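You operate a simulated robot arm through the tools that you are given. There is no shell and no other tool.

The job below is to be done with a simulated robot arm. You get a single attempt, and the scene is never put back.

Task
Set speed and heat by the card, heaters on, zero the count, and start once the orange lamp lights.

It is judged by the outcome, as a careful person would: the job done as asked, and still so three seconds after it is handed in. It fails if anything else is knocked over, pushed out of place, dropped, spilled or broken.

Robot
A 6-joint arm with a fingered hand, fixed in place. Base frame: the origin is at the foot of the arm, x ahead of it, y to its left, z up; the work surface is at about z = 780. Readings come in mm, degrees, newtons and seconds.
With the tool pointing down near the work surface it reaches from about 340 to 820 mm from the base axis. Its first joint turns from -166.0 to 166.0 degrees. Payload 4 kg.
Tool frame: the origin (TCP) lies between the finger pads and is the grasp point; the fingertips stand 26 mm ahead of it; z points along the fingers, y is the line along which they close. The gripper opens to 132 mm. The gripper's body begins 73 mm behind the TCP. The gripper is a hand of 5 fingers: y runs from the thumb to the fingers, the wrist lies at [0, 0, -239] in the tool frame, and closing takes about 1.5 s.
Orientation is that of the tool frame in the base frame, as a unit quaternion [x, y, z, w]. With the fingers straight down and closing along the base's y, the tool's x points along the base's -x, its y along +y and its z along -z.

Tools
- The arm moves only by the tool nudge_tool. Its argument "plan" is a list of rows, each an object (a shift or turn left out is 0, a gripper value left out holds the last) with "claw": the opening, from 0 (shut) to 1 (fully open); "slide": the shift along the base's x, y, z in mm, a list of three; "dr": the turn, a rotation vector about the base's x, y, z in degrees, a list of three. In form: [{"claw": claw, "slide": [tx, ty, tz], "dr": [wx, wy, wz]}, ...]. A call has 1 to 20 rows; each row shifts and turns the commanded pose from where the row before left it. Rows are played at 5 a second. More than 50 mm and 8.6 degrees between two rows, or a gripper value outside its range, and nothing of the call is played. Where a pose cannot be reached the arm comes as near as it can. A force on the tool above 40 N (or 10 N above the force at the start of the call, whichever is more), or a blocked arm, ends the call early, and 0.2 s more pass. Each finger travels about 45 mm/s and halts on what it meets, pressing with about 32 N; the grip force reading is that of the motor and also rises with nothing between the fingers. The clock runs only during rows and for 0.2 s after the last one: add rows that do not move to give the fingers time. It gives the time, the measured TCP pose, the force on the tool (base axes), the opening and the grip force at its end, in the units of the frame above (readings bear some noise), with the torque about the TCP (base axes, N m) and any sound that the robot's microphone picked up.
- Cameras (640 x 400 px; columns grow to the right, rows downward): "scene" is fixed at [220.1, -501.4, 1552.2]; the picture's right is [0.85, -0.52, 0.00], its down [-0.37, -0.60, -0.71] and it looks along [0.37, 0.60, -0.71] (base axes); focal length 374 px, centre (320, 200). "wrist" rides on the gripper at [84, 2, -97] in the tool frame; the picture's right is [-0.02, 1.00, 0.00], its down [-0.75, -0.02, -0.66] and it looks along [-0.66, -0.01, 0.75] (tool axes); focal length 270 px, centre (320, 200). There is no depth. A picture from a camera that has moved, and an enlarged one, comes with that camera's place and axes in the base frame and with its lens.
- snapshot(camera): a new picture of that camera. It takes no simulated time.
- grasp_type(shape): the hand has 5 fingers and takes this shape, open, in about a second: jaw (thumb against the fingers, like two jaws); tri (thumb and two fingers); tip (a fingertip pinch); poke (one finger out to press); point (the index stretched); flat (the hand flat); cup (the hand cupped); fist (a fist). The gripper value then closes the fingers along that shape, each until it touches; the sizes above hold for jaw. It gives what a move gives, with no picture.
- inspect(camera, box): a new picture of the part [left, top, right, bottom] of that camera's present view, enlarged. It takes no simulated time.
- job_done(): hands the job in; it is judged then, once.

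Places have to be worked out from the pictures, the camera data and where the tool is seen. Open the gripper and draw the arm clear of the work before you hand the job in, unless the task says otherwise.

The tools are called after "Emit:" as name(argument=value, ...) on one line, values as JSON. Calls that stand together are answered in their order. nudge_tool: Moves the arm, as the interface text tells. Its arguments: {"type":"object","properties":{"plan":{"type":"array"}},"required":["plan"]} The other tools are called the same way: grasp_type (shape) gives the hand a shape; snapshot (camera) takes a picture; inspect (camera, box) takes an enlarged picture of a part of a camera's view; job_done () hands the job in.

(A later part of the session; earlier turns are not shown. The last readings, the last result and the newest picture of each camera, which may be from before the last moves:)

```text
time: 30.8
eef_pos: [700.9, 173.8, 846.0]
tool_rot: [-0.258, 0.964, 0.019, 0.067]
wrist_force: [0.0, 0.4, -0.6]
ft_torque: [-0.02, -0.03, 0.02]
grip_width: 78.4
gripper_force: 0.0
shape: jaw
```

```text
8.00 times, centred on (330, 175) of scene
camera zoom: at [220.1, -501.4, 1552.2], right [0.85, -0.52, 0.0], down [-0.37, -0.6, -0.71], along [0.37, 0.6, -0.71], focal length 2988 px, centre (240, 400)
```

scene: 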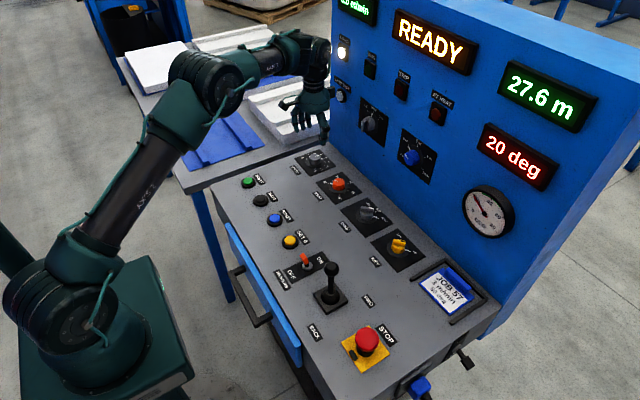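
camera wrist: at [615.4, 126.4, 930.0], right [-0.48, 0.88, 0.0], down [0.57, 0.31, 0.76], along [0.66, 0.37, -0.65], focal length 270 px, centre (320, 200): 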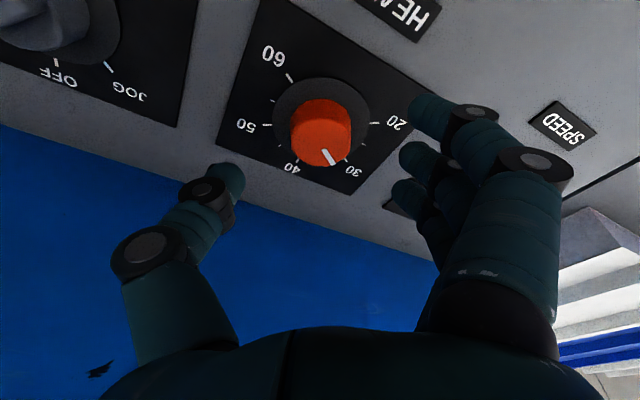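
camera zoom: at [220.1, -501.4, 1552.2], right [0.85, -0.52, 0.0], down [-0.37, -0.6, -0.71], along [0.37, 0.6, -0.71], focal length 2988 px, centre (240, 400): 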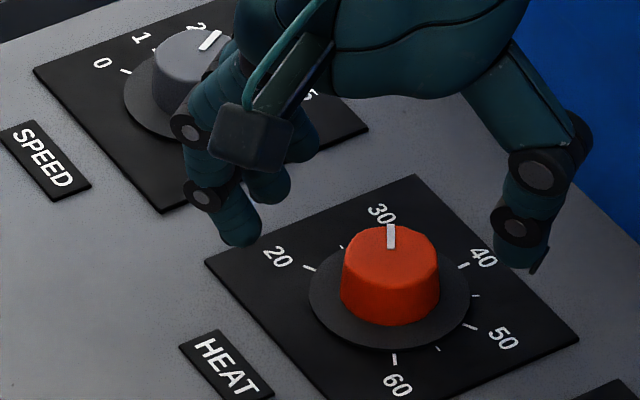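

HEAT is now at 30. I'll descend, grip and turn another −60°.

Emit:
nudge_tool(plan=[{"claw": 0.6, "slide": [0.5, 0.5, -17]}, {"slide": [0, 0, -14]}, {"claw": 0.35}, {"claw": 0.2}, {"claw": 0.08}, {}, {}, {}, {}, {"dr": [0, 0, -6]}, {"dr": [0, 0, -6]}, {"dr": [0, 0, -6]}, {"dr": [0, 0, -6]}, {"dr": [0, 0, -6]}, {"dr": [0, 0, -6]}, {"dr": [0, 0, -6]}, {"dr": [0, 0, -6]}, {"dr": [0, 0, -6]}, {"dr": [0, 0, -6]}, {}])

Emit:
snapshot(camera="wrist")

```text
time: 35.0
eef_pos: [700.0, 174.2, 814.7]
tool_rot: [0.258, 0.964, -0.017, 0.067]
wrist_force: [-8.6, -12.9, -2.0]
ft_torque: [-0.16, 0.17, -0.01]
grip_width: 15.6
gripper_force: 32.3
shape: jaw
```

```text
taken
camera wrist: at [616.7, 224.2, 898.6], right [0.52, 0.85, 0.0], down [0.56, -0.34, 0.76], along [0.65, -0.39, -0.66], focal length 270 px, centre (320, 200)
```

wrist: 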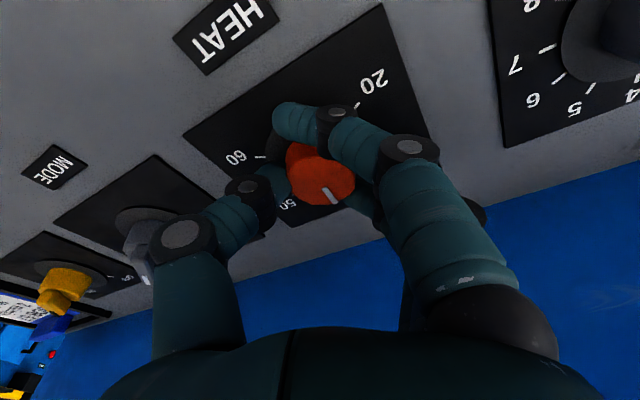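

The second stroke went well too. I'll release, lift and rotate back for the last stroke, then check the pointer.

Emit:
nudge_tool(plan=[{"claw": 0.2}, {"claw": 0.4}, {"claw": 0.6}, {}, {}, {"slide": [0, 0, 15]}, {"slide": [0, 0, 15]}, {"dr": [0, 0, 7.5]}, {"dr": [0, 0, 7.5]}, {"dr": [0, 0, 7.5]}, {"dr": [0, 0, 7.5]}, {"dr": [0, 0, 7.5]}, {"dr": [0, 0, 7.5]}, {"dr": [0, 0, 7.5]}, {"dr": [0, 0, 7.5]}, {}])

Emit:
inspect(camera="wrist", box=[200, 0, 440, 200])

Emit:
inspect(camera="scene", box=[300, 150, 360, 200])

```text
time: 38.4
eef_pos: [699.3, 175.1, 845.8]
tool_rot: [-0.258, 0.964, 0.019, 0.067]
wrist_force: [-0.3, 0.3, 0.3]
ft_torque: [-0.02, 0.03, -0.01]
grip_width: 78.5
gripper_force: 0.1
shape: jaw
```

```text
2.00 times, centred on (320, 100) of wrist
camera zoom: at [615.3, 127.2, 929.2], right [-0.48, 0.88, 0.0], down [0.57, 0.31, 0.76], along [0.66, 0.37, -0.65], focal length 541 px, centre (320, 400)
```

zoom: 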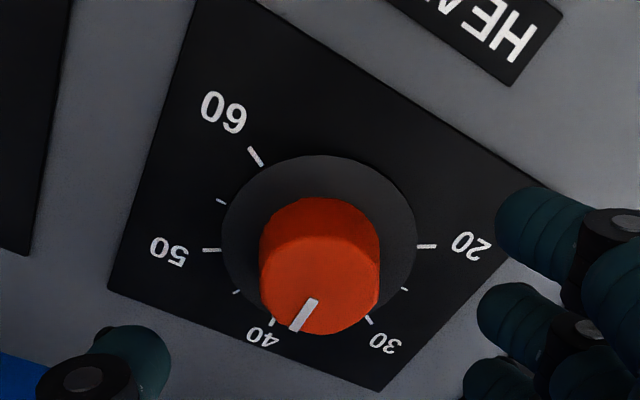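

```text
8.00 times, centred on (330, 175) of scene
camera zoom: at [220.1, -501.4, 1552.2], right [0.85, -0.52, 0.0], down [-0.37, -0.6, -0.71], along [0.37, 0.6, -0.71], focal length 2988 px, centre (240, 400)
```

zoom: 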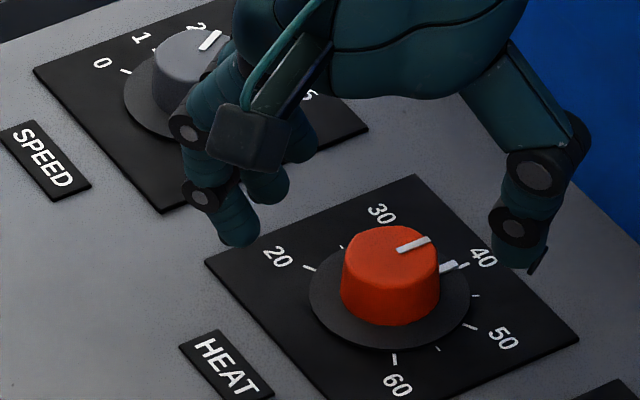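

HEAT is at about 40 (pointer ≈ −2°, slightly past). The final stroke is −58° to land on 50.

Emit:
nudge_tool(plan=[{"claw": 0.6, "slide": [0, 0, -17]}, {"slide": [0, 0, -14]}, {"claw": 0.35}, {"claw": 0.2}, {"claw": 0.08}, {}, {}, {}, {}, {"dr": [0, 0, -6]}, {"dr": [0, 0, -6]}, {"dr": [0, 0, -6]}, {"dr": [0, 0, -6]}, {"dr": [0, 0, -6]}, {"dr": [0, 0, -6]}, {"dr": [0, 0, -6]}, {"dr": [0, 0, -6]}, {"dr": [0, 0, -6]}, {"dr": [0, 0, -4]}, {}])

Emit:
nudge_tool(plan=[{"claw": 0.2}, {"claw": 0.4}, {"claw": 0.6}, {}, {}, {"slide": [0, 0, 20]}, {"slide": [0, 0, 30]}, {"slide": [0, 0, 30]}, {"slide": [0, 0, 10]}, {"dr": [0, 0, 7.5]}, {"dr": [0, 0, 7.5]}, {"dr": [0, 0, 7.5]}, {"dr": [0, 0, 7.5]}, {}])

Emit:
snapshot(camera="wrist")

Emit:
inspect(camera="wrist", box=[250, 20, 390, 150])

Emit:
inspect(camera="scene", box=[300, 150, 360, 200])

```text
time: 42.6
eef_pos: [700.1, 174.6, 815.5]
tool_rot: [0.243, 0.968, -0.017, 0.067]
wrist_force: [-15.3, -11.6, -5.2]
ft_torque: [-0.11, 0.21, -0.02]
grip_width: 16.4
gripper_force: 32.3
shape: jaw
```

```text
time: 45.6
eef_pos: [700.0, 172.9, 905.1]
tool_rot: [-0.017, 0.997, 0.001, 0.069]
wrist_force: [-0.5, -0.4, -0.8]
ft_torque: [-0.03, -0.01, -0.01]
grip_width: 78.5
gripper_force: 0.0
shape: jaw
```

```text
taken
camera wrist: at [603.8, 172.3, 988.1], right [-0.02, 1.0, 0.0], down [0.65, 0.01, 0.76], along [0.76, 0.01, -0.65], focal length 270 px, centre (320, 200)
```

wrist: 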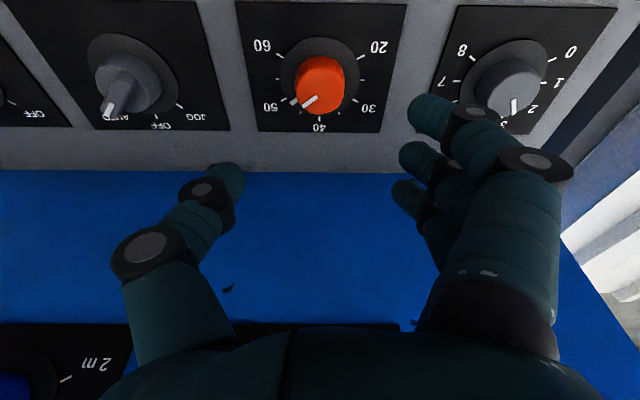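

```text
3.08 times, centred on (320, 85) of wrist
camera zoom: at [603.8, 172.3, 988.1], right [-0.02, 1.0, 0.0], down [0.65, 0.01, 0.76], along [0.76, 0.01, -0.65], focal length 832 px, centre (320, 554)
```

zoom: 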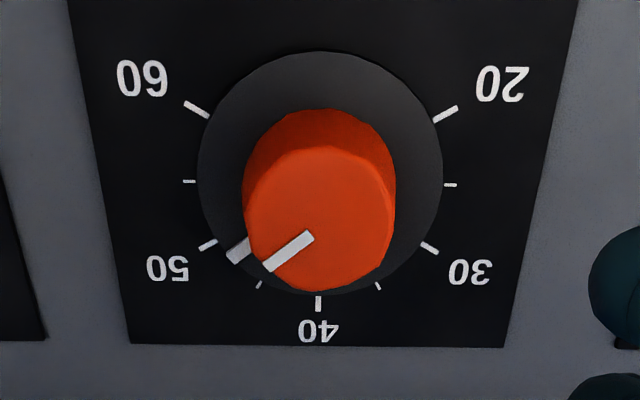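

```text
8.00 times, centred on (330, 175) of scene
camera zoom: at [220.1, -501.4, 1552.2], right [0.85, -0.52, 0.0], down [-0.37, -0.6, -0.71], along [0.37, 0.6, -0.71], focal length 2988 px, centre (240, 400)
```

zoom: 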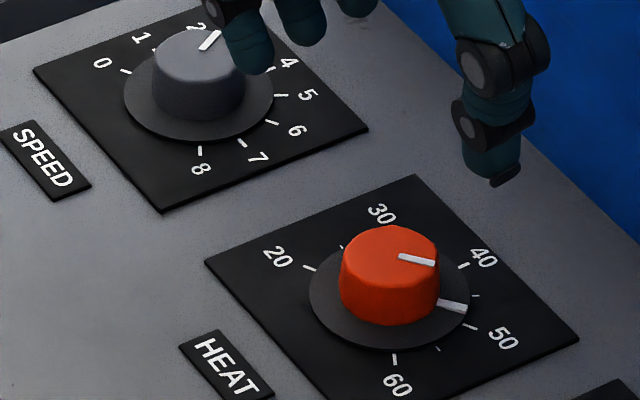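

HEAT is at about 48.4 (pointer ≈ −50°), so it slipped a little on that stroke. I'll regrip at yaw 0 and check the pointer after closing, before turning the last ~10°.

Emit:
nudge_tool(plan=[{"claw": 0.6, "dr": [0, 0, 4], "slide": [0.5, 0.5, 0]}, {"slide": [0, 0, -30]}, {"slide": [0, 0, -30]}, {"slide": [0, 0, -20]}, {"slide": [0, 0, -11]}, {"claw": 0.4}, {"claw": 0.25}, {"claw": 0.15}, {"claw": 0.08}, {}, {}, {}, {}])

Emit:
snapshot(camera="wrist")

Emit:
inspect(camera="scene", box=[310, 160, 370, 210])

Emit:
inspect(camera="wrist", box=[220, 60, 440, 240])

```text
time: 48.4
eef_pos: [700.0, 174.4, 814.1]
tool_rot: [-0.05, 0.996, 0.003, 0.069]
wrist_force: [2.7, -12.9, -0.8]
ft_torque: [-0.12, 0.01, 0.01]
grip_width: 15.9
gripper_force: 32.2
shape: jaw
```

```text
taken
camera wrist: at [603.4, 165.5, 897.4], right [-0.08, 1.0, 0.0], down [0.65, 0.05, 0.76], along [0.75, 0.06, -0.65], focal length 270 px, centre (320, 200)
```

wrist: 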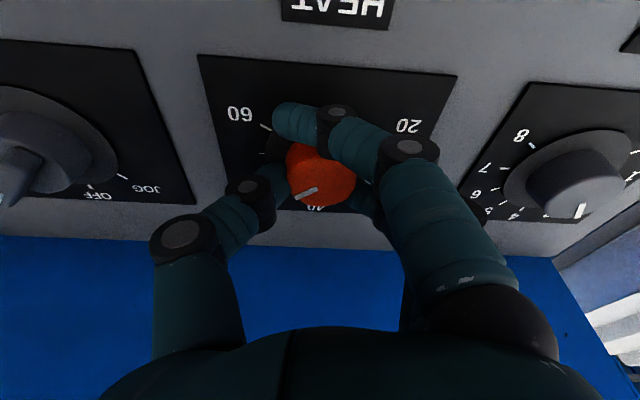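

```text
8.00 times, centred on (340, 185) of scene
camera zoom: at [220.1, -501.4, 1552.2], right [0.85, -0.52, 0.0], down [-0.37, -0.6, -0.71], along [0.37, 0.6, -0.71], focal length 2988 px, centre (160, 320)
```

zoom: 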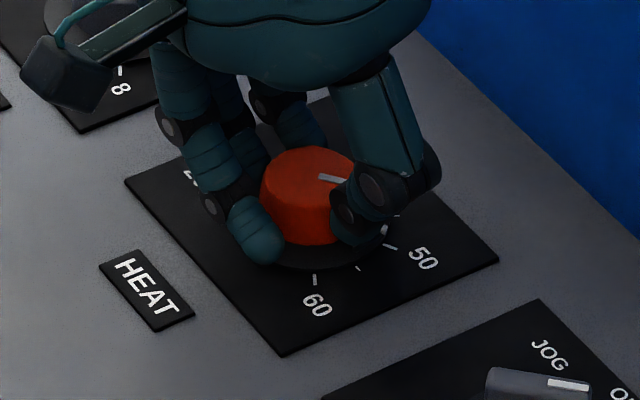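

```text
2.22 times, centred on (330, 150) of wrist
camera zoom: at [603.4, 165.5, 897.4], right [-0.08, 1.0, 0.0], down [0.65, 0.05, 0.76], along [0.75, 0.06, -0.65], focal length 601 px, centre (298, 311)
```

zoom: 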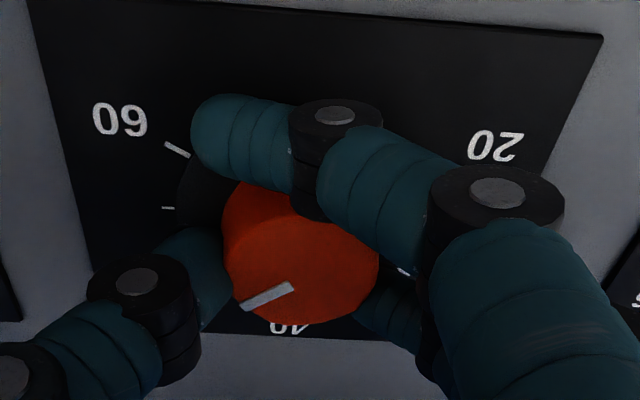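

Closing seems to have carried the knob a little towards 50. I'll zoom in to see where the skirt pointer stands relative to the 50 tick.

Emit:
inspect(camera="scene", box=[335, 170, 365, 195])

Emit:
inspect(camera="wrist", box=[270, 130, 370, 220])

```text
16.00 times, centred on (350, 182) of scene
camera zoom: at [220.1, -501.4, 1552.2], right [0.85, -0.52, 0.0], down [-0.37, -0.6, -0.71], along [0.37, 0.6, -0.71], focal length 5976 px, centre (-160, 480)
```

zoom: 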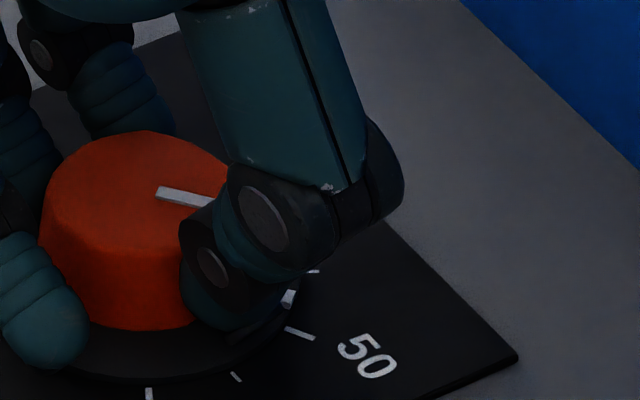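

```text
4.44 times, centred on (320, 175) of wrist
camera zoom: at [603.4, 165.5, 897.4], right [-0.08, 1.0, 0.0], down [0.65, 0.05, 0.76], along [0.75, 0.06, -0.65], focal length 1201 px, centre (320, 311)
```

zoom: 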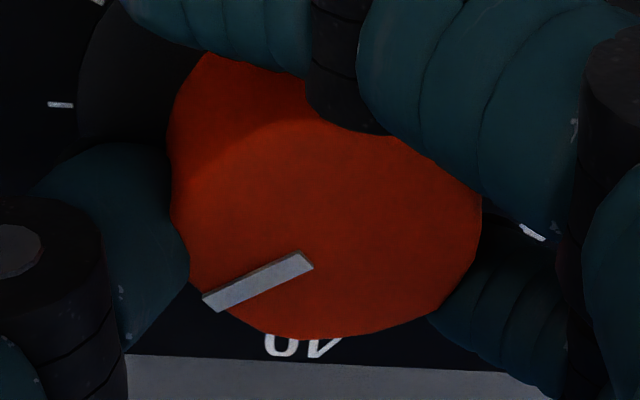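

By the skirt pointer in the scene view, the knob is at about −51°, with the 50 tick at −60°. I'll turn −9° while watching both views.

Emit:
nudge_tool(plan=[{"claw": 0.08, "dr": [0, 0, -3]}, {"dr": [0, 0, -3]}, {"dr": [0, 0, -3]}, {}, {}])

Emit:
inspect(camera="scene", box=[335, 170, 365, 195])

Emit:
inspect(camera="wrist", box=[270, 130, 370, 220])

```text
time: 49.6
eef_pos: [700.6, 174.1, 812.5]
tool_rot: [0.027, 0.997, -0.002, 0.069]
wrist_force: [-5.6, -16.6, 1.2]
ft_torque: [-0.21, 0.09, 0.03]
grip_width: 15.9
gripper_force: 32.0
shape: jaw
```

```text
16.00 times, centred on (350, 182) of scene
camera zoom: at [220.1, -501.4, 1552.2], right [0.85, -0.52, 0.0], down [-0.37, -0.6, -0.71], along [0.37, 0.6, -0.71], focal length 5976 px, centre (-160, 480)
```

zoom: 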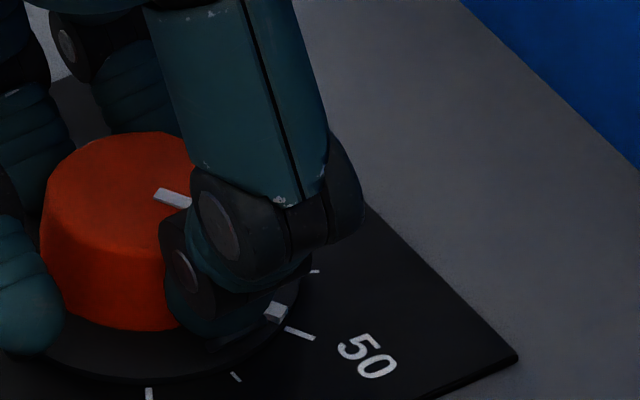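

```text
4.44 times, centred on (320, 175) of wrist
camera zoom: at [603.6, 181.0, 897.5], right [0.07, 1.0, 0.0], down [0.65, -0.05, 0.76], along [0.75, -0.05, -0.66], focal length 1201 px, centre (320, 311)
```

zoom: 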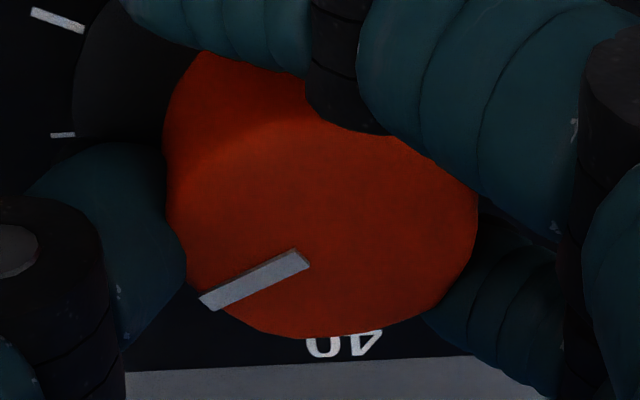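

The skirt pointer now lines up with the 50 tick. I'll release, rise and verify.

Emit:
nudge_tool(plan=[{"claw": 0.14}, {"claw": 0.2}, {"claw": 0.3}, {"claw": 0.45}, {"claw": 0.6}, {}, {}, {"slide": [0, 0, 20]}, {"slide": [0, 0, 30]}, {"slide": [0, 0, 30]}, {"slide": [0, 0, 10]}, {}])

Emit:
inspect(camera="wrist", box=[250, 20, 390, 150])

Emit:
inspect(camera="scene", box=[325, 165, 365, 195])

Emit:
snapshot(camera="scene")

```text
time: 52.2
eef_pos: [701.2, 173.9, 902.7]
tool_rot: [0.027, 0.997, -0.002, 0.069]
wrist_force: [1.5, -0.1, -0.2]
ft_torque: [0.01, 0.01, -0.02]
grip_width: 78.5
gripper_force: 0.0
shape: jaw
```

```text
3.08 times, centred on (320, 85) of wrist
camera zoom: at [604.1, 180.2, 987.0], right [0.07, 1.0, 0.0], down [0.65, -0.05, 0.76], along [0.75, -0.05, -0.65], focal length 832 px, centre (320, 554)
```

zoom: 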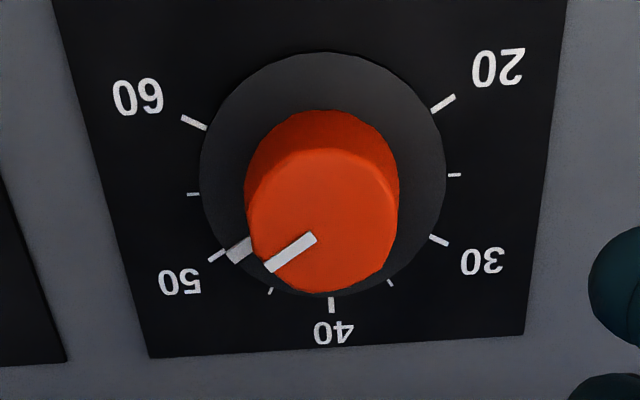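

```text
13.33 times, centred on (345, 180) of scene
camera zoom: at [220.1, -501.4, 1552.2], right [0.85, -0.52, 0.0], down [-0.37, -0.6, -0.71], along [0.37, 0.6, -0.71], focal length 4980 px, centre (-13, 467)
```

zoom: 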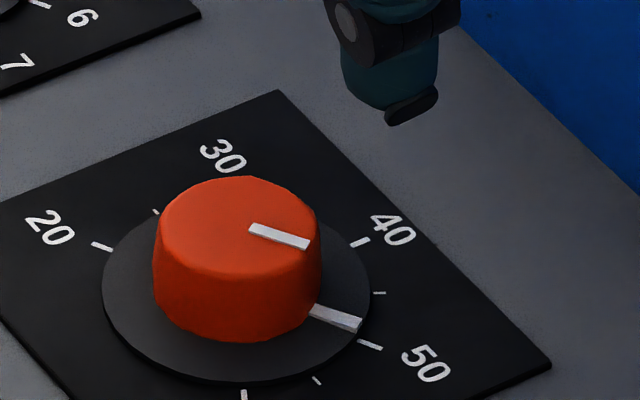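

```text
taken
```

scene: 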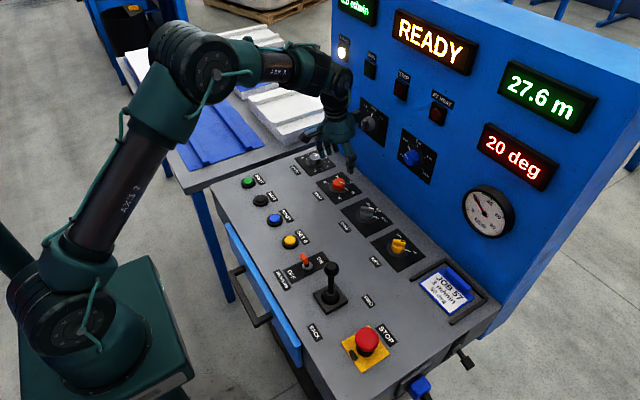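

HEAT now reads about 49.3 (pointer ≈ −56°). One more small correction: regrip, turn about −5°, and check.

Emit:
nudge_tool(plan=[{"claw": 0.6, "dr": [0, 0, 4]}, {"slide": [0, 0, -30]}, {"slide": [0, 0, -30]}, {"slide": [0, 0, -20]}, {"slide": [0, 0, -10]}, {"claw": 0.4}, {"claw": 0.25}, {"claw": 0.15}, {"claw": 0.08}, {}, {}, {}, {}])

Emit:
inspect(camera="scene", box=[325, 165, 365, 195])

Emit:
inspect(camera="wrist", box=[270, 130, 370, 220])

```text
time: 55.0
eef_pos: [700.4, 174.5, 812.5]
tool_rot: [-0.008, 0.998, 0.0, 0.07]
wrist_force: [0.8, -12.3, -0.5]
ft_torque: [-0.14, 0.0, 0.0]
grip_width: 16.2
gripper_force: 31.5
shape: jaw
```

```text
13.33 times, centred on (345, 180) of scene
camera zoom: at [220.1, -501.4, 1552.2], right [0.85, -0.52, 0.0], down [-0.37, -0.6, -0.71], along [0.37, 0.6, -0.71], focal length 4980 px, centre (-13, 467)
```

zoom: 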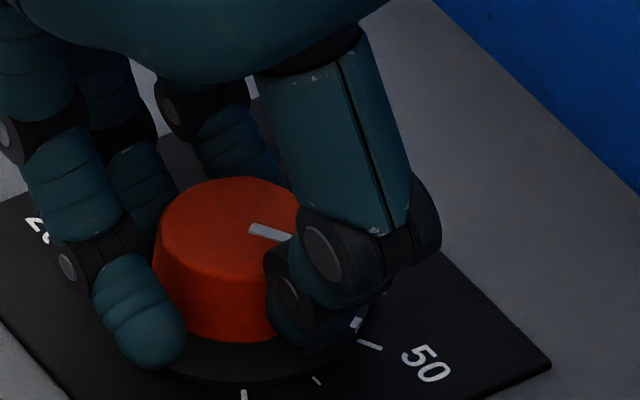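

```text
4.44 times, centred on (320, 175) of wrist
camera zoom: at [604.2, 174.4, 896.5], right [0.01, 1.0, 0.0], down [0.65, -0.01, 0.76], along [0.76, 0.0, -0.65], focal length 1201 px, centre (320, 311)
```

zoom: 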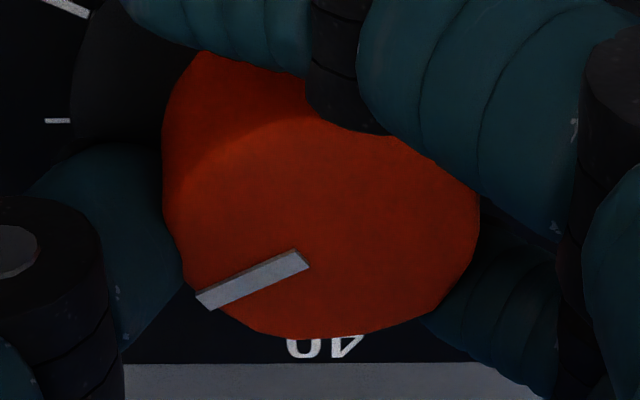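

The grip closed without moving the pointer. The last release let it spring back about 4°, so I'll overturn to −7.5° and release slowly.

Emit:
nudge_tool(plan=[{"claw": 0.08, "dr": [0, 0, -2.5]}, {"dr": [0, 0, -2.5]}, {"dr": [0, 0, -2.5]}, {}, {}, {"claw": 0.11}, {"claw": 0.14}, {"claw": 0.17}, {"claw": 0.2}, {"claw": 0.25}, {"claw": 0.3}, {"claw": 0.45}, {"claw": 0.6}, {}, {}])

Emit:
inspect(camera="scene", box=[325, 165, 365, 195])

Emit:
inspect(camera="wrist", box=[240, 80, 400, 220])

```text
time: 58.2
eef_pos: [699.7, 174.9, 813.1]
tool_rot: [0.058, 0.996, -0.004, 0.07]
wrist_force: [0.1, -0.4, -0.2]
ft_torque: [0.02, 0.0, 0.01]
grip_width: 78.6
gripper_force: 0.2
shape: jaw
```

```text
13.33 times, centred on (345, 180) of scene
camera zoom: at [220.1, -501.4, 1552.2], right [0.85, -0.52, 0.0], down [-0.37, -0.6, -0.71], along [0.37, 0.6, -0.71], focal length 4980 px, centre (-13, 467)
```

zoom: 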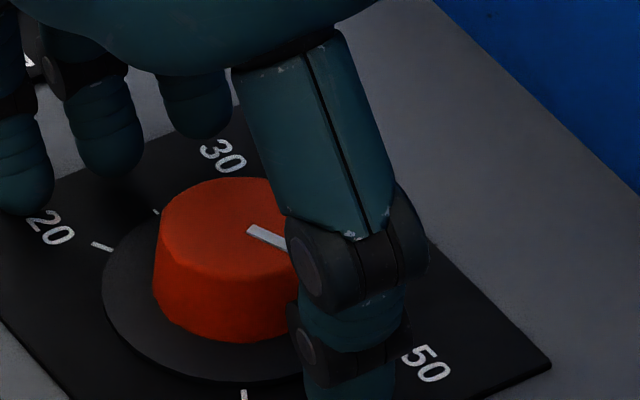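

```text
2.86 times, centred on (320, 150) of wrist
camera zoom: at [604.3, 187.3, 896.9], right [0.13, 0.99, 0.0], down [0.65, -0.09, 0.76], along [0.75, -0.1, -0.65], focal length 772 px, centre (320, 343)
```

zoom: 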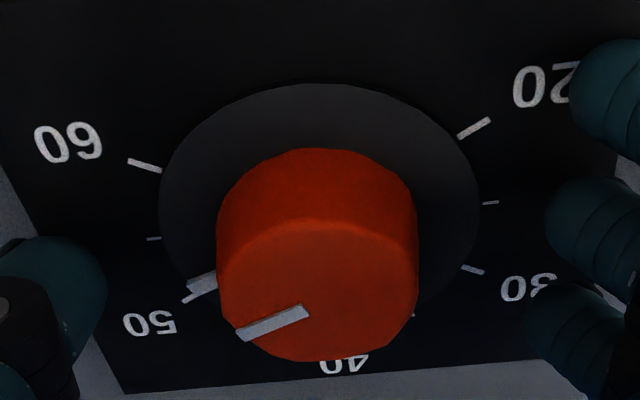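

Now I'll rise and measure from the hover view.

Emit:
nudge_tool(plan=[{"claw": 0.6, "slide": [0, 0, 20]}, {"slide": [0, 0, 30]}, {"slide": [0, 0, 30]}, {"slide": [0, 0, 10], "dr": [0, 0, 4]}, {"dr": [0, 0, 3]}, {}])

Emit:
inspect(camera="wrist", box=[270, 30, 370, 140])

Emit:
inspect(camera="scene", box=[325, 165, 365, 195])

Emit:
inspect(camera="wrist", box=[440, 10, 600, 140])

```text
time: 59.6
eef_pos: [700.8, 173.8, 904.7]
tool_rot: [-0.004, 0.998, 0.001, 0.069]
wrist_force: [0.0, -0.1, 0.1]
ft_torque: [0.03, 0.02, 0.01]
grip_width: 78.6
gripper_force: 0.0
shape: jaw
```

```text
3.64 times, centred on (320, 85) of wrist
camera zoom: at [603.6, 175.5, 988.0], right [0.01, 1.0, 0.0], down [0.65, -0.01, 0.76], along [0.76, -0.01, -0.65], focal length 983 px, centre (320, 618)
```

zoom: 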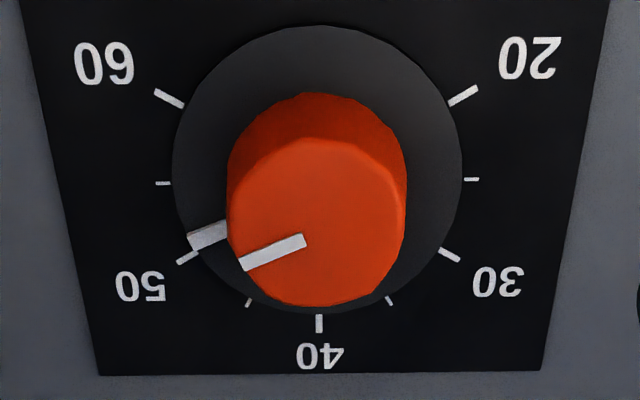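

```text
13.33 times, centred on (345, 180) of scene
camera zoom: at [220.1, -501.4, 1552.2], right [0.85, -0.52, 0.0], down [-0.37, -0.6, -0.71], along [0.37, 0.6, -0.71], focal length 4980 px, centre (-13, 467)
```

zoom: 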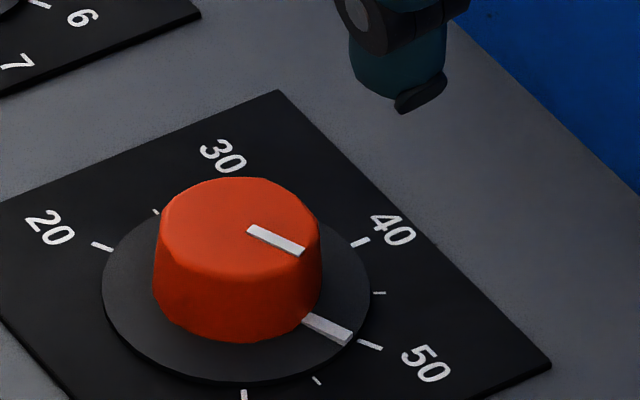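

```text
3.08 times, centred on (520, 75) of wrist
camera zoom: at [603.6, 175.5, 988.0], right [0.01, 1.0, 0.0], down [0.65, -0.01, 0.76], along [0.76, -0.01, -0.65], focal length 832 px, centre (-295, 585)
```

zoom: 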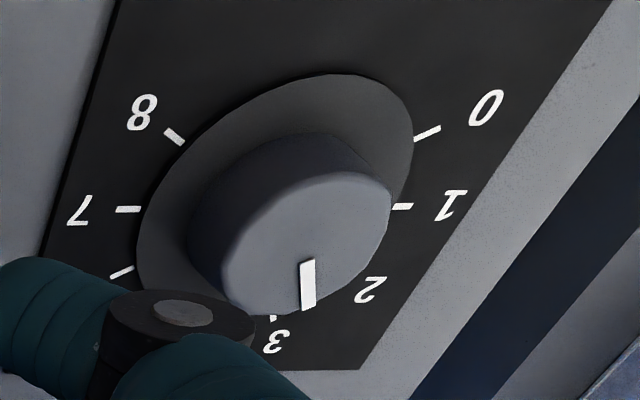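

HEAT is now slightly past 50 (pointer ≈ −66°, about 51), and SPEED re-measures at ≈3.05. One last correction: regrip, +6°, slow release.

Emit:
nudge_tool(plan=[{"claw": 0.6, "slide": [0, 0, -30]}, {"slide": [0, 0, -30]}, {"slide": [0, 0, -20]}, {"slide": [0, 0, -10]}, {"claw": 0.4}, {"claw": 0.25}, {"claw": 0.15}, {"claw": 0.08}, {}, {}, {}, {}])

Emit:
inspect(camera="scene", box=[325, 165, 365, 195])

Emit:
inspect(camera="wrist", box=[270, 130, 370, 220])

```text
time: 62.2
eef_pos: [700.9, 173.3, 814.7]
tool_rot: [-0.003, 0.998, 0.0, 0.07]
wrist_force: [3.1, -12.1, -1.4]
ft_torque: [-0.13, -0.02, -0.01]
grip_width: 15.4
gripper_force: 31.9
shape: jaw
```

```text
13.33 times, centred on (345, 180) of scene
camera zoom: at [220.1, -501.4, 1552.2], right [0.85, -0.52, 0.0], down [-0.37, -0.6, -0.71], along [0.37, 0.6, -0.71], focal length 4980 px, centre (-13, 467)
```

zoom: 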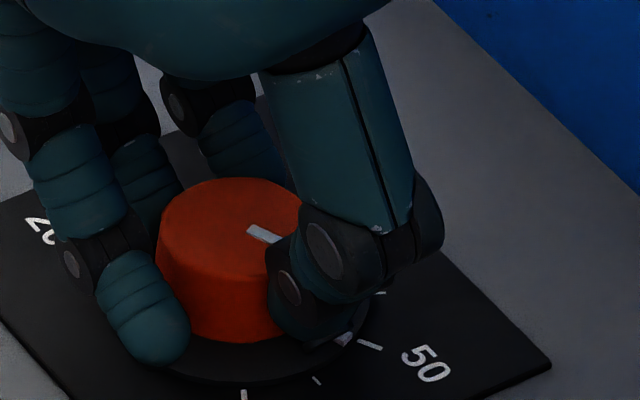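

```text
4.44 times, centred on (320, 175) of wrist
camera zoom: at [604.7, 173.8, 898.0], right [0.01, 1.0, 0.0], down [0.65, -0.01, 0.76], along [0.76, -0.01, -0.65], focal length 1201 px, centre (320, 311)
```

zoom: 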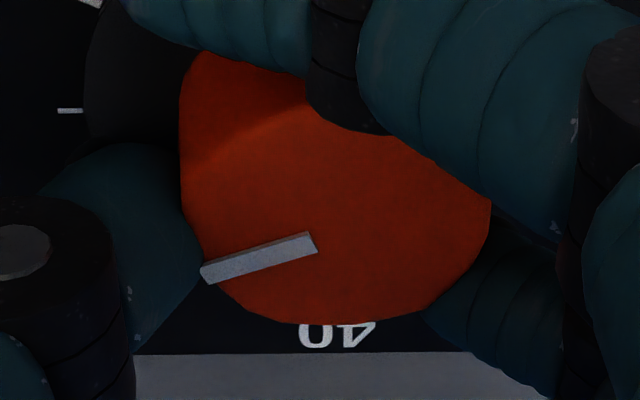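

Now +6° and a slow release, staying low, then a lift.

Emit:
nudge_tool(plan=[{"claw": 0.08, "dr": [0, 0, 2]}, {"dr": [0, 0, 2]}, {"dr": [0, 0, 2]}, {}, {}, {"claw": 0.11}, {"claw": 0.14}, {"claw": 0.17}, {"claw": 0.2}, {"claw": 0.25}, {"claw": 0.3}, {"claw": 0.45}, {"claw": 0.6}, {}, {}, {"slide": [0, 0, 20]}, {"slide": [0, 0, 30]}, {"slide": [0, 0, 30]}, {"slide": [0, 0, 10], "dr": [0, 0, -6]}, {}])

Emit:
inspect(camera="wrist", box=[270, 30, 370, 140])

Emit:
inspect(camera="scene", box=[325, 165, 365, 195])

```text
time: 66.4
eef_pos: [700.1, 175.3, 901.7]
tool_rot: [-0.003, 0.998, 0.0, 0.07]
wrist_force: [0.1, 0.7, 0.0]
ft_torque: [0.04, -0.05, 0.03]
grip_width: 78.4
gripper_force: 0.0
shape: jaw
```

```text
3.64 times, centred on (320, 85) of wrist
camera zoom: at [604.2, 175.6, 986.0], right [0.01, 1.0, 0.0], down [0.65, -0.01, 0.76], along [0.76, -0.01, -0.65], focal length 983 px, centre (320, 618)
```

zoom: 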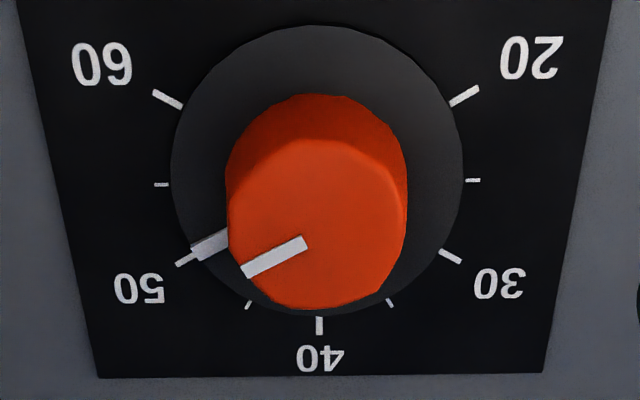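

```text
13.33 times, centred on (345, 180) of scene
camera zoom: at [220.1, -501.4, 1552.2], right [0.85, -0.52, 0.0], down [-0.37, -0.6, -0.71], along [0.37, 0.6, -0.71], focal length 4980 px, centre (-13, 467)
```

zoom: 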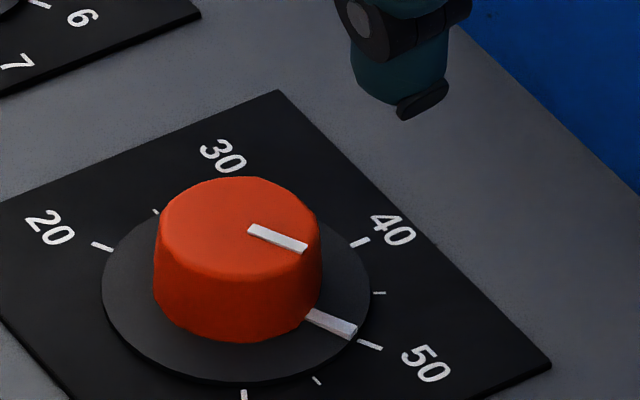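

HEAT now lines up with 50 (−61°±1.5). Next are HEATERS and SET 0; I'll back the arm off over the near side of the console, level the tool, and form the poke shape to see where its fingertip lies.

Emit:
nudge_tool(plan=[{"claw": 0.6, "slide": [-10, 0, 20]}, {"slide": [-30, -15, 20], "dr": [0, 4, 0]}, {"slide": [-35, -20, 20], "dr": [0, 4, 0]}, {"slide": [-35, -20, 10]}, {"slide": [-35, -20, 0]}, {"slide": [-35, -20, 0]}, {"slide": [-20, -20, 0]}, {}, {}])

Emit:
grasp_type(shape="poke")

Emit:
snapshot(camera="wrist")

Emit:
snapshot(camera="scene")

```text
time: 68.4
eef_pos: [500.1, 59.0, 972.4]
tool_rot: [-0.004, 1.0, 0.001, 0.0]
wrist_force: [0.7, -0.4, 0.2]
ft_torque: [0.0, 0.01, 0.0]
grip_width: 78.4
gripper_force: 0.0
shape: jaw
```

```text
time: 69.3
eef_pos: [498.9, 59.2, 971.1]
tool_rot: [-0.003, 1.0, 0.0, 0.0]
wrist_force: [0.2, 0.3, -1.0]
ft_torque: [-0.02, 0.02, 0.02]
grip_width: 0.0
gripper_force: 0.0
shape: poke
```

```text
taken
camera wrist: at [415.4, 60.2, 1067.8], right [0.01, 1.0, 0.0], down [0.75, -0.01, 0.66], along [0.66, -0.01, -0.75], focal length 270 px, centre (320, 200)
```

wrist: 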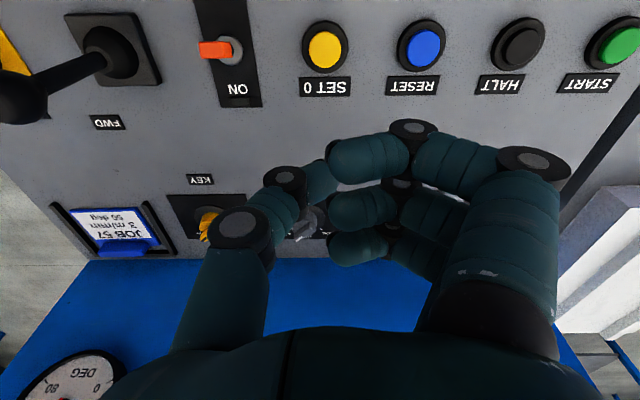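

```text
taken
```

scene: 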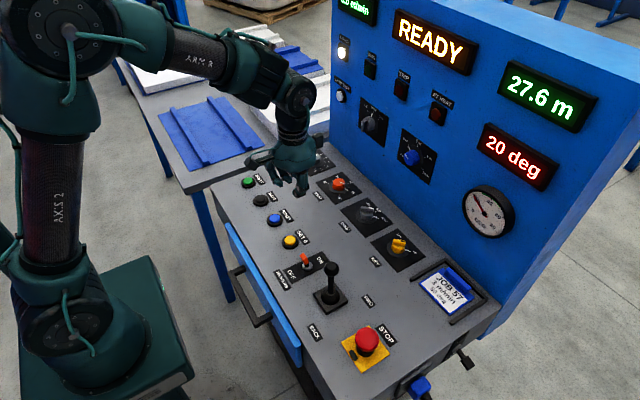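

I'll look closer at how the poke shape sits, and at the heater switch.

Emit:
inspect(camera="scene", box=[230, 120, 350, 220])

Emit:
inspect(camera="wrist", box=[220, 100, 460, 280])

Emit:
inspect(camera="wrist", box=[60, 0, 360, 150])

Emit:
inspect(camera="scene", box=[270, 225, 350, 315])

```text
4.00 times, centred on (290, 170) of scene
camera zoom: at [220.1, -501.4, 1552.2], right [0.85, -0.52, 0.0], down [-0.37, -0.6, -0.71], along [0.37, 0.6, -0.71], focal length 1494 px, centre (440, 320)
```

zoom: 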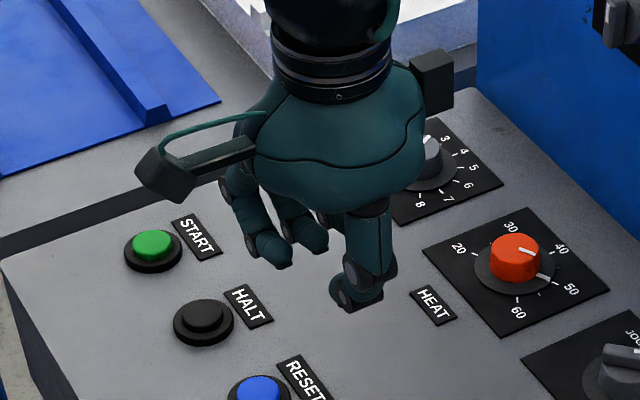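

```text
2.22 times, centred on (340, 190) of wrist
camera zoom: at [415.4, 60.2, 1067.8], right [0.01, 1.0, 0.0], down [0.75, -0.01, 0.66], along [0.66, -0.01, -0.75], focal length 601 px, centre (276, 222)
```

zoom: 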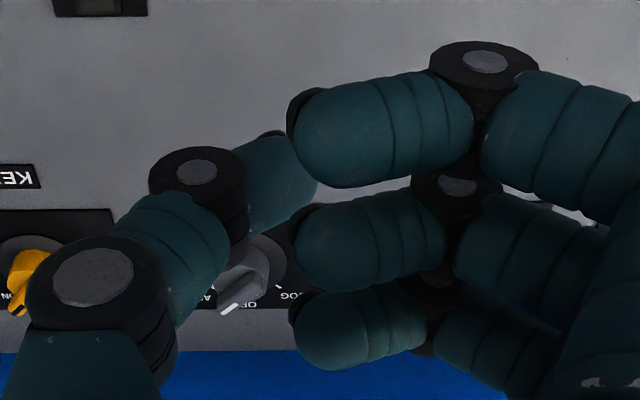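

```text
2.13 times, centred on (210, 75) of wrist
camera zoom: at [415.4, 60.2, 1067.8], right [0.01, 1.0, 0.0], down [0.75, -0.01, 0.66], along [0.66, -0.01, -0.75], focal length 577 px, centre (555, 467)
```

zoom: 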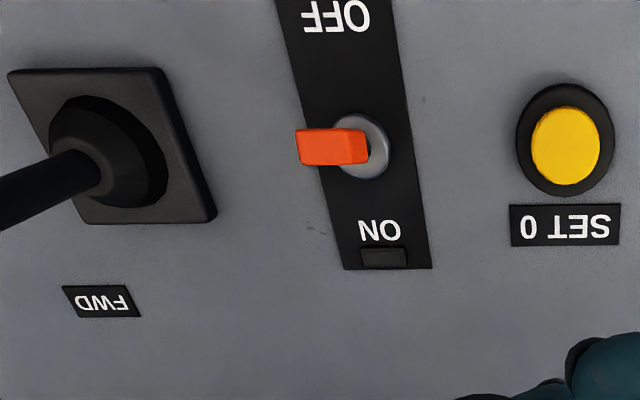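

```text
4.44 times, centred on (310, 270) of scene
camera zoom: at [220.1, -501.4, 1552.2], right [0.85, -0.52, 0.0], down [-0.37, -0.6, -0.71], along [0.37, 0.6, -0.71], focal length 1660 px, centre (364, -111)
```

zoom: 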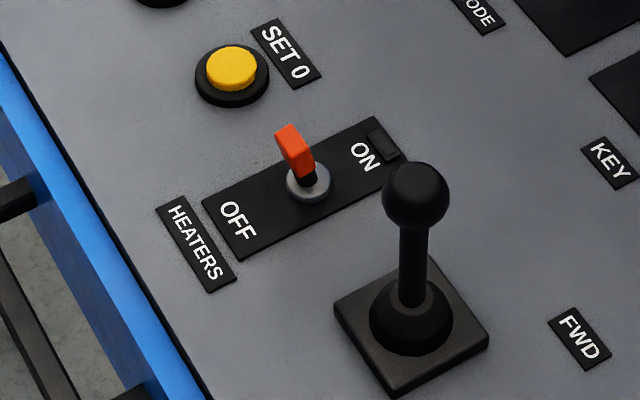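

In poke it seems only the thumb tip reaches forward; the other fingers stay curled back above the TCP. I'll check the point shape as well.

Emit:
grasp_type(shape="point")

Emit:
snapshot(camera="wrist")

Emit:
inspect(camera="scene", box=[230, 120, 350, 220])

```text
time: 70.2
eef_pos: [499.1, 59.7, 971.8]
tool_rot: [-0.003, 1.0, 0.001, 0.0]
wrist_force: [0.7, -1.2, 0.0]
ft_torque: [0.05, 0.01, 0.01]
grip_width: 126.3
gripper_force: 0.0
shape: point
```

```text
taken
camera wrist: at [415.4, 60.2, 1067.8], right [0.01, 1.0, 0.0], down [0.75, -0.01, 0.66], along [0.66, -0.01, -0.75], focal length 270 px, centre (320, 200)
```

wrist: 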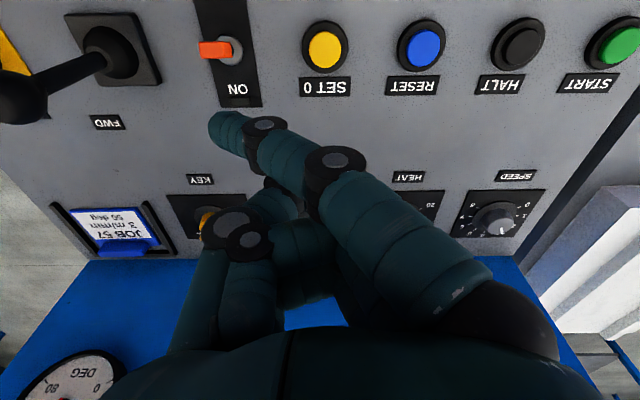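

```text
4.00 times, centred on (290, 170) of scene
camera zoom: at [220.1, -501.4, 1552.2], right [0.85, -0.52, 0.0], down [-0.37, -0.6, -0.71], along [0.37, 0.6, -0.71], focal length 1494 px, centre (440, 320)
```

zoom: 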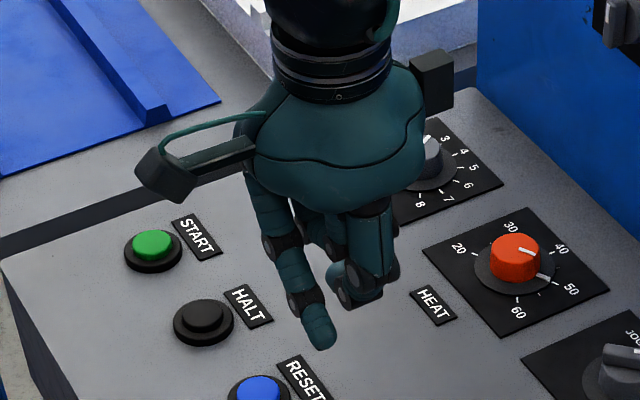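

Poke works best: the thumb tip sits on the tool axis about 26 mm ahead, with everything else tucked up. The heater lever pivots at ≈(475, −28, 783), its tip is at ≈(463, −30, 843) leaning to OFF, and ON is toward +x. I'll return to poke and move in behind the lever on its −x side.

Emit:
grasp_type(shape="poke")

Emit:
nudge_tool(plan=[{"slide": [-15, -18, -10]}, {"slide": [-20, -23, -10]}, {"slide": [-20, -23, -10]}, {"slide": [-15, -23, -10]}, {"slide": [0, 0, -20]}, {"slide": [0, 0, -20]}, {}])

Emit:
snapshot(camera="wrist")

Emit:
inspect(camera="scene", box=[230, 170, 370, 310])

```text
time: 71.1
eef_pos: [499.8, 58.7, 971.1]
tool_rot: [-0.004, 1.0, 0.001, -0.001]
wrist_force: [0.9, -0.6, 0.1]
ft_torque: [0.01, -0.01, -0.04]
grip_width: 0.0
gripper_force: 0.0
shape: poke
```

```text
time: 72.7
eef_pos: [430.6, -27.3, 891.8]
tool_rot: [-0.003, 1.0, 0.0, 0.001]
wrist_force: [0.2, -0.1, 0.7]
ft_torque: [0.02, -0.04, -0.01]
grip_width: 0.0
gripper_force: 0.0
shape: poke
```

```text
taken
camera wrist: at [346.3, -26.7, 988.7], right [0.01, 1.0, 0.0], down [0.75, -0.01, 0.66], along [0.66, -0.01, -0.75], focal length 270 px, centre (320, 200)
```

wrist: 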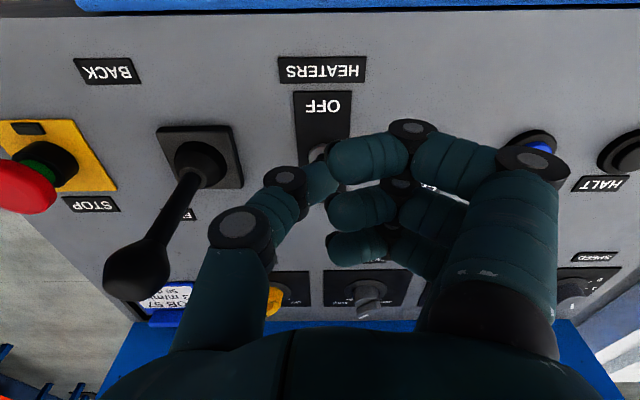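

```text
2.86 times, centred on (300, 240) of scene
camera zoom: at [220.1, -501.4, 1552.2], right [0.85, -0.52, 0.0], down [-0.37, -0.6, -0.71], along [0.37, 0.6, -0.71], focal length 1067 px, centre (377, 86)
```

zoom: 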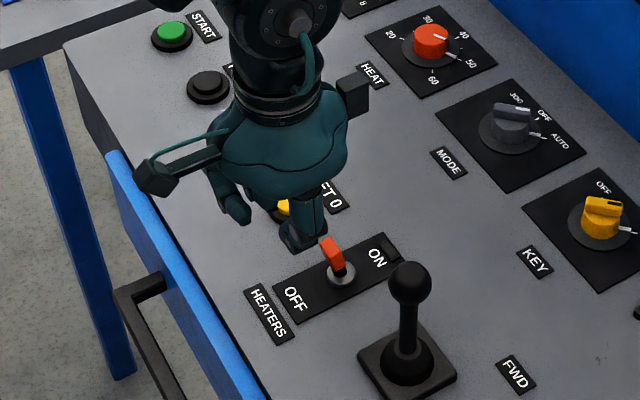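

The thumb tip appears at about (438, −24, 864), just behind the lever. I'll back off 10 mm, lower to lever height and check the gap.

Emit:
nudge_tool(plan=[{"slide": [-10, -4, 0]}, {"slide": [0, 0, -20]}, {"slide": [0, 0, -18]}, {}])

Emit:
inspect(camera="scene", box=[270, 220, 350, 290])

Emit:
snapshot(camera="wrist")

```text
time: 73.7
eef_pos: [419.5, -29.4, 856.0]
tool_rot: [-0.003, 1.0, 0.001, 0.0]
wrist_force: [-0.6, 1.0, 1.1]
ft_torque: [-0.01, -0.01, 0.03]
grip_width: 0.0
gripper_force: 0.0
shape: poke
```

```text
5.71 times, centred on (310, 255) of scene
camera zoom: at [220.1, -501.4, 1552.2], right [0.85, -0.52, 0.0], down [-0.37, -0.6, -0.71], along [0.37, 0.6, -0.71], focal length 2134 px, centre (377, -114)
```

zoom: 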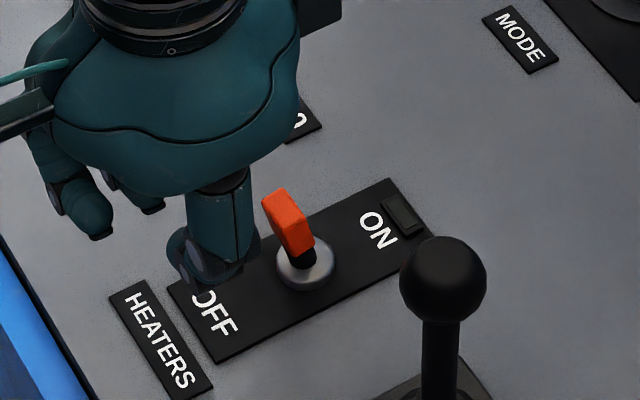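

```text
taken
camera wrist: at [336.1, -29.3, 951.8], right [0.01, 1.0, 0.0], down [0.75, -0.01, 0.66], along [0.66, -0.01, -0.75], focal length 270 px, centre (320, 200)
```

wrist: 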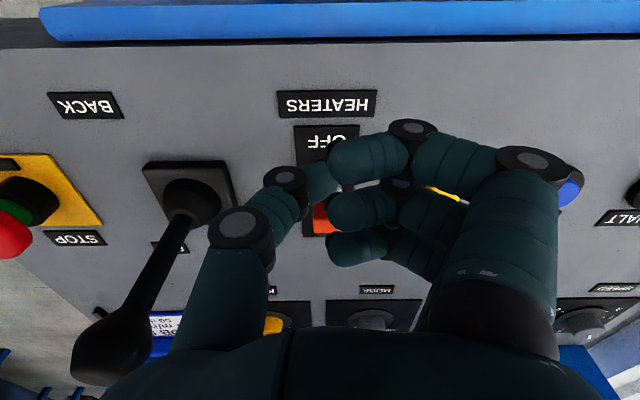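

The thumb is behind the lever at the right height. I'll push toward +x in small steps until the lever flips.

Emit:
nudge_tool(plan=[{"slide": [6, 0, 0]}, {"slide": [6, 0, 0]}, {"slide": [6, 0, 0]}, {"slide": [5, 0, 0]}, {"slide": [5, 0, 0]}, {"slide": [5, 0, 0]}, {}])

Emit:
inspect(camera="scene", box=[270, 220, 350, 290])

```text
time: 75.3
eef_pos: [453.3, -31.5, 855.5]
tool_rot: [-0.003, 1.0, 0.001, 0.0]
wrist_force: [-1.3, 0.3, -0.6]
ft_torque: [0.01, 0.04, 0.01]
grip_width: 0.2
gripper_force: 0.2
shape: poke
```

```text
5.71 times, centred on (310, 255) of scene
camera zoom: at [220.1, -501.4, 1552.2], right [0.85, -0.52, 0.0], down [-0.37, -0.6, -0.71], along [0.37, 0.6, -0.71], focal length 2134 px, centre (377, -114)
```

zoom: 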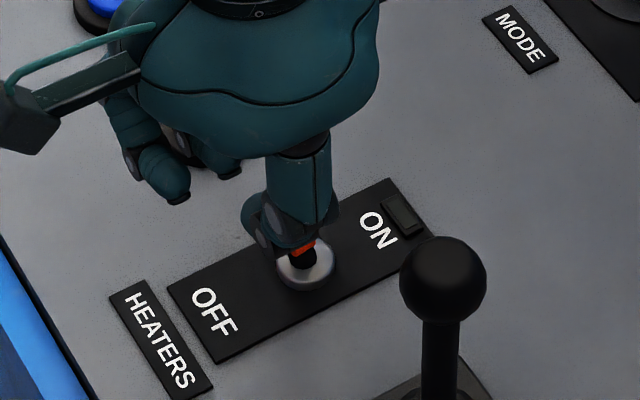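

The force is only −1.3 N so far; I'll keep pushing the remaining distance.

Emit:
nudge_tool(plan=[{"slide": [5, 0, 0]}, {"slide": [5, 0, 0]}, {"slide": [5, 0, 0]}, {"slide": [5, 0, 0]}, {}])

Emit:
inspect(camera="scene", box=[270, 220, 350, 290])

Emit:
snapshot(camera="wrist")

```text
time: 76.5
eef_pos: [473.6, -31.2, 853.3]
tool_rot: [-0.004, 1.0, 0.001, -0.002]
wrist_force: [-20.7, -2.5, 10.3]
ft_torque: [-0.06, 0.38, 0.01]
grip_width: 0.0
gripper_force: 0.0
shape: poke
heard: click
```

```text
5.71 times, centred on (310, 255) of scene
camera zoom: at [220.1, -501.4, 1552.2], right [0.85, -0.52, 0.0], down [-0.37, -0.6, -0.71], along [0.37, 0.6, -0.71], focal length 2134 px, centre (377, -114)
```

zoom: 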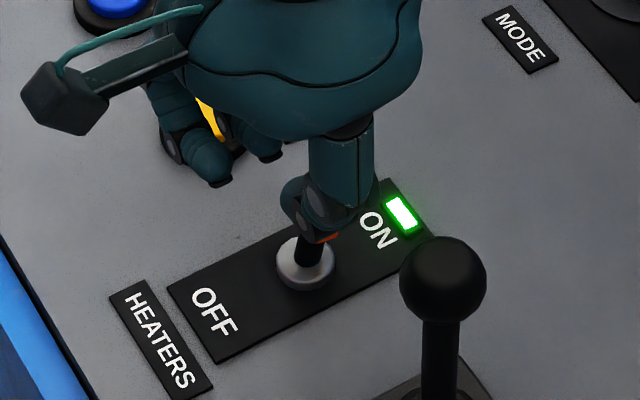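

```text
taken
camera wrist: at [388.5, -30.7, 951.0], right [0.01, 1.0, 0.0], down [0.76, -0.01, 0.66], along [0.66, -0.01, -0.76], focal length 270 px, centre (320, 200)
```

wrist: 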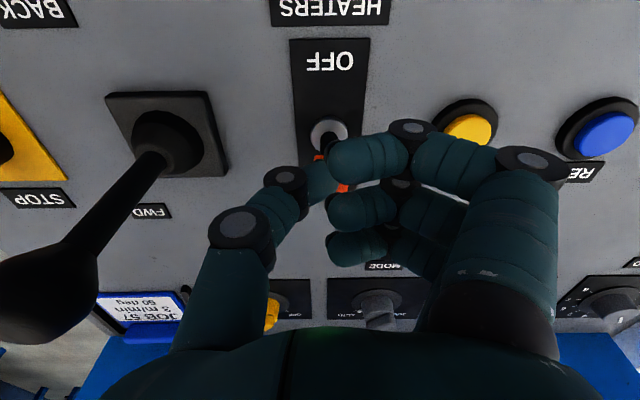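

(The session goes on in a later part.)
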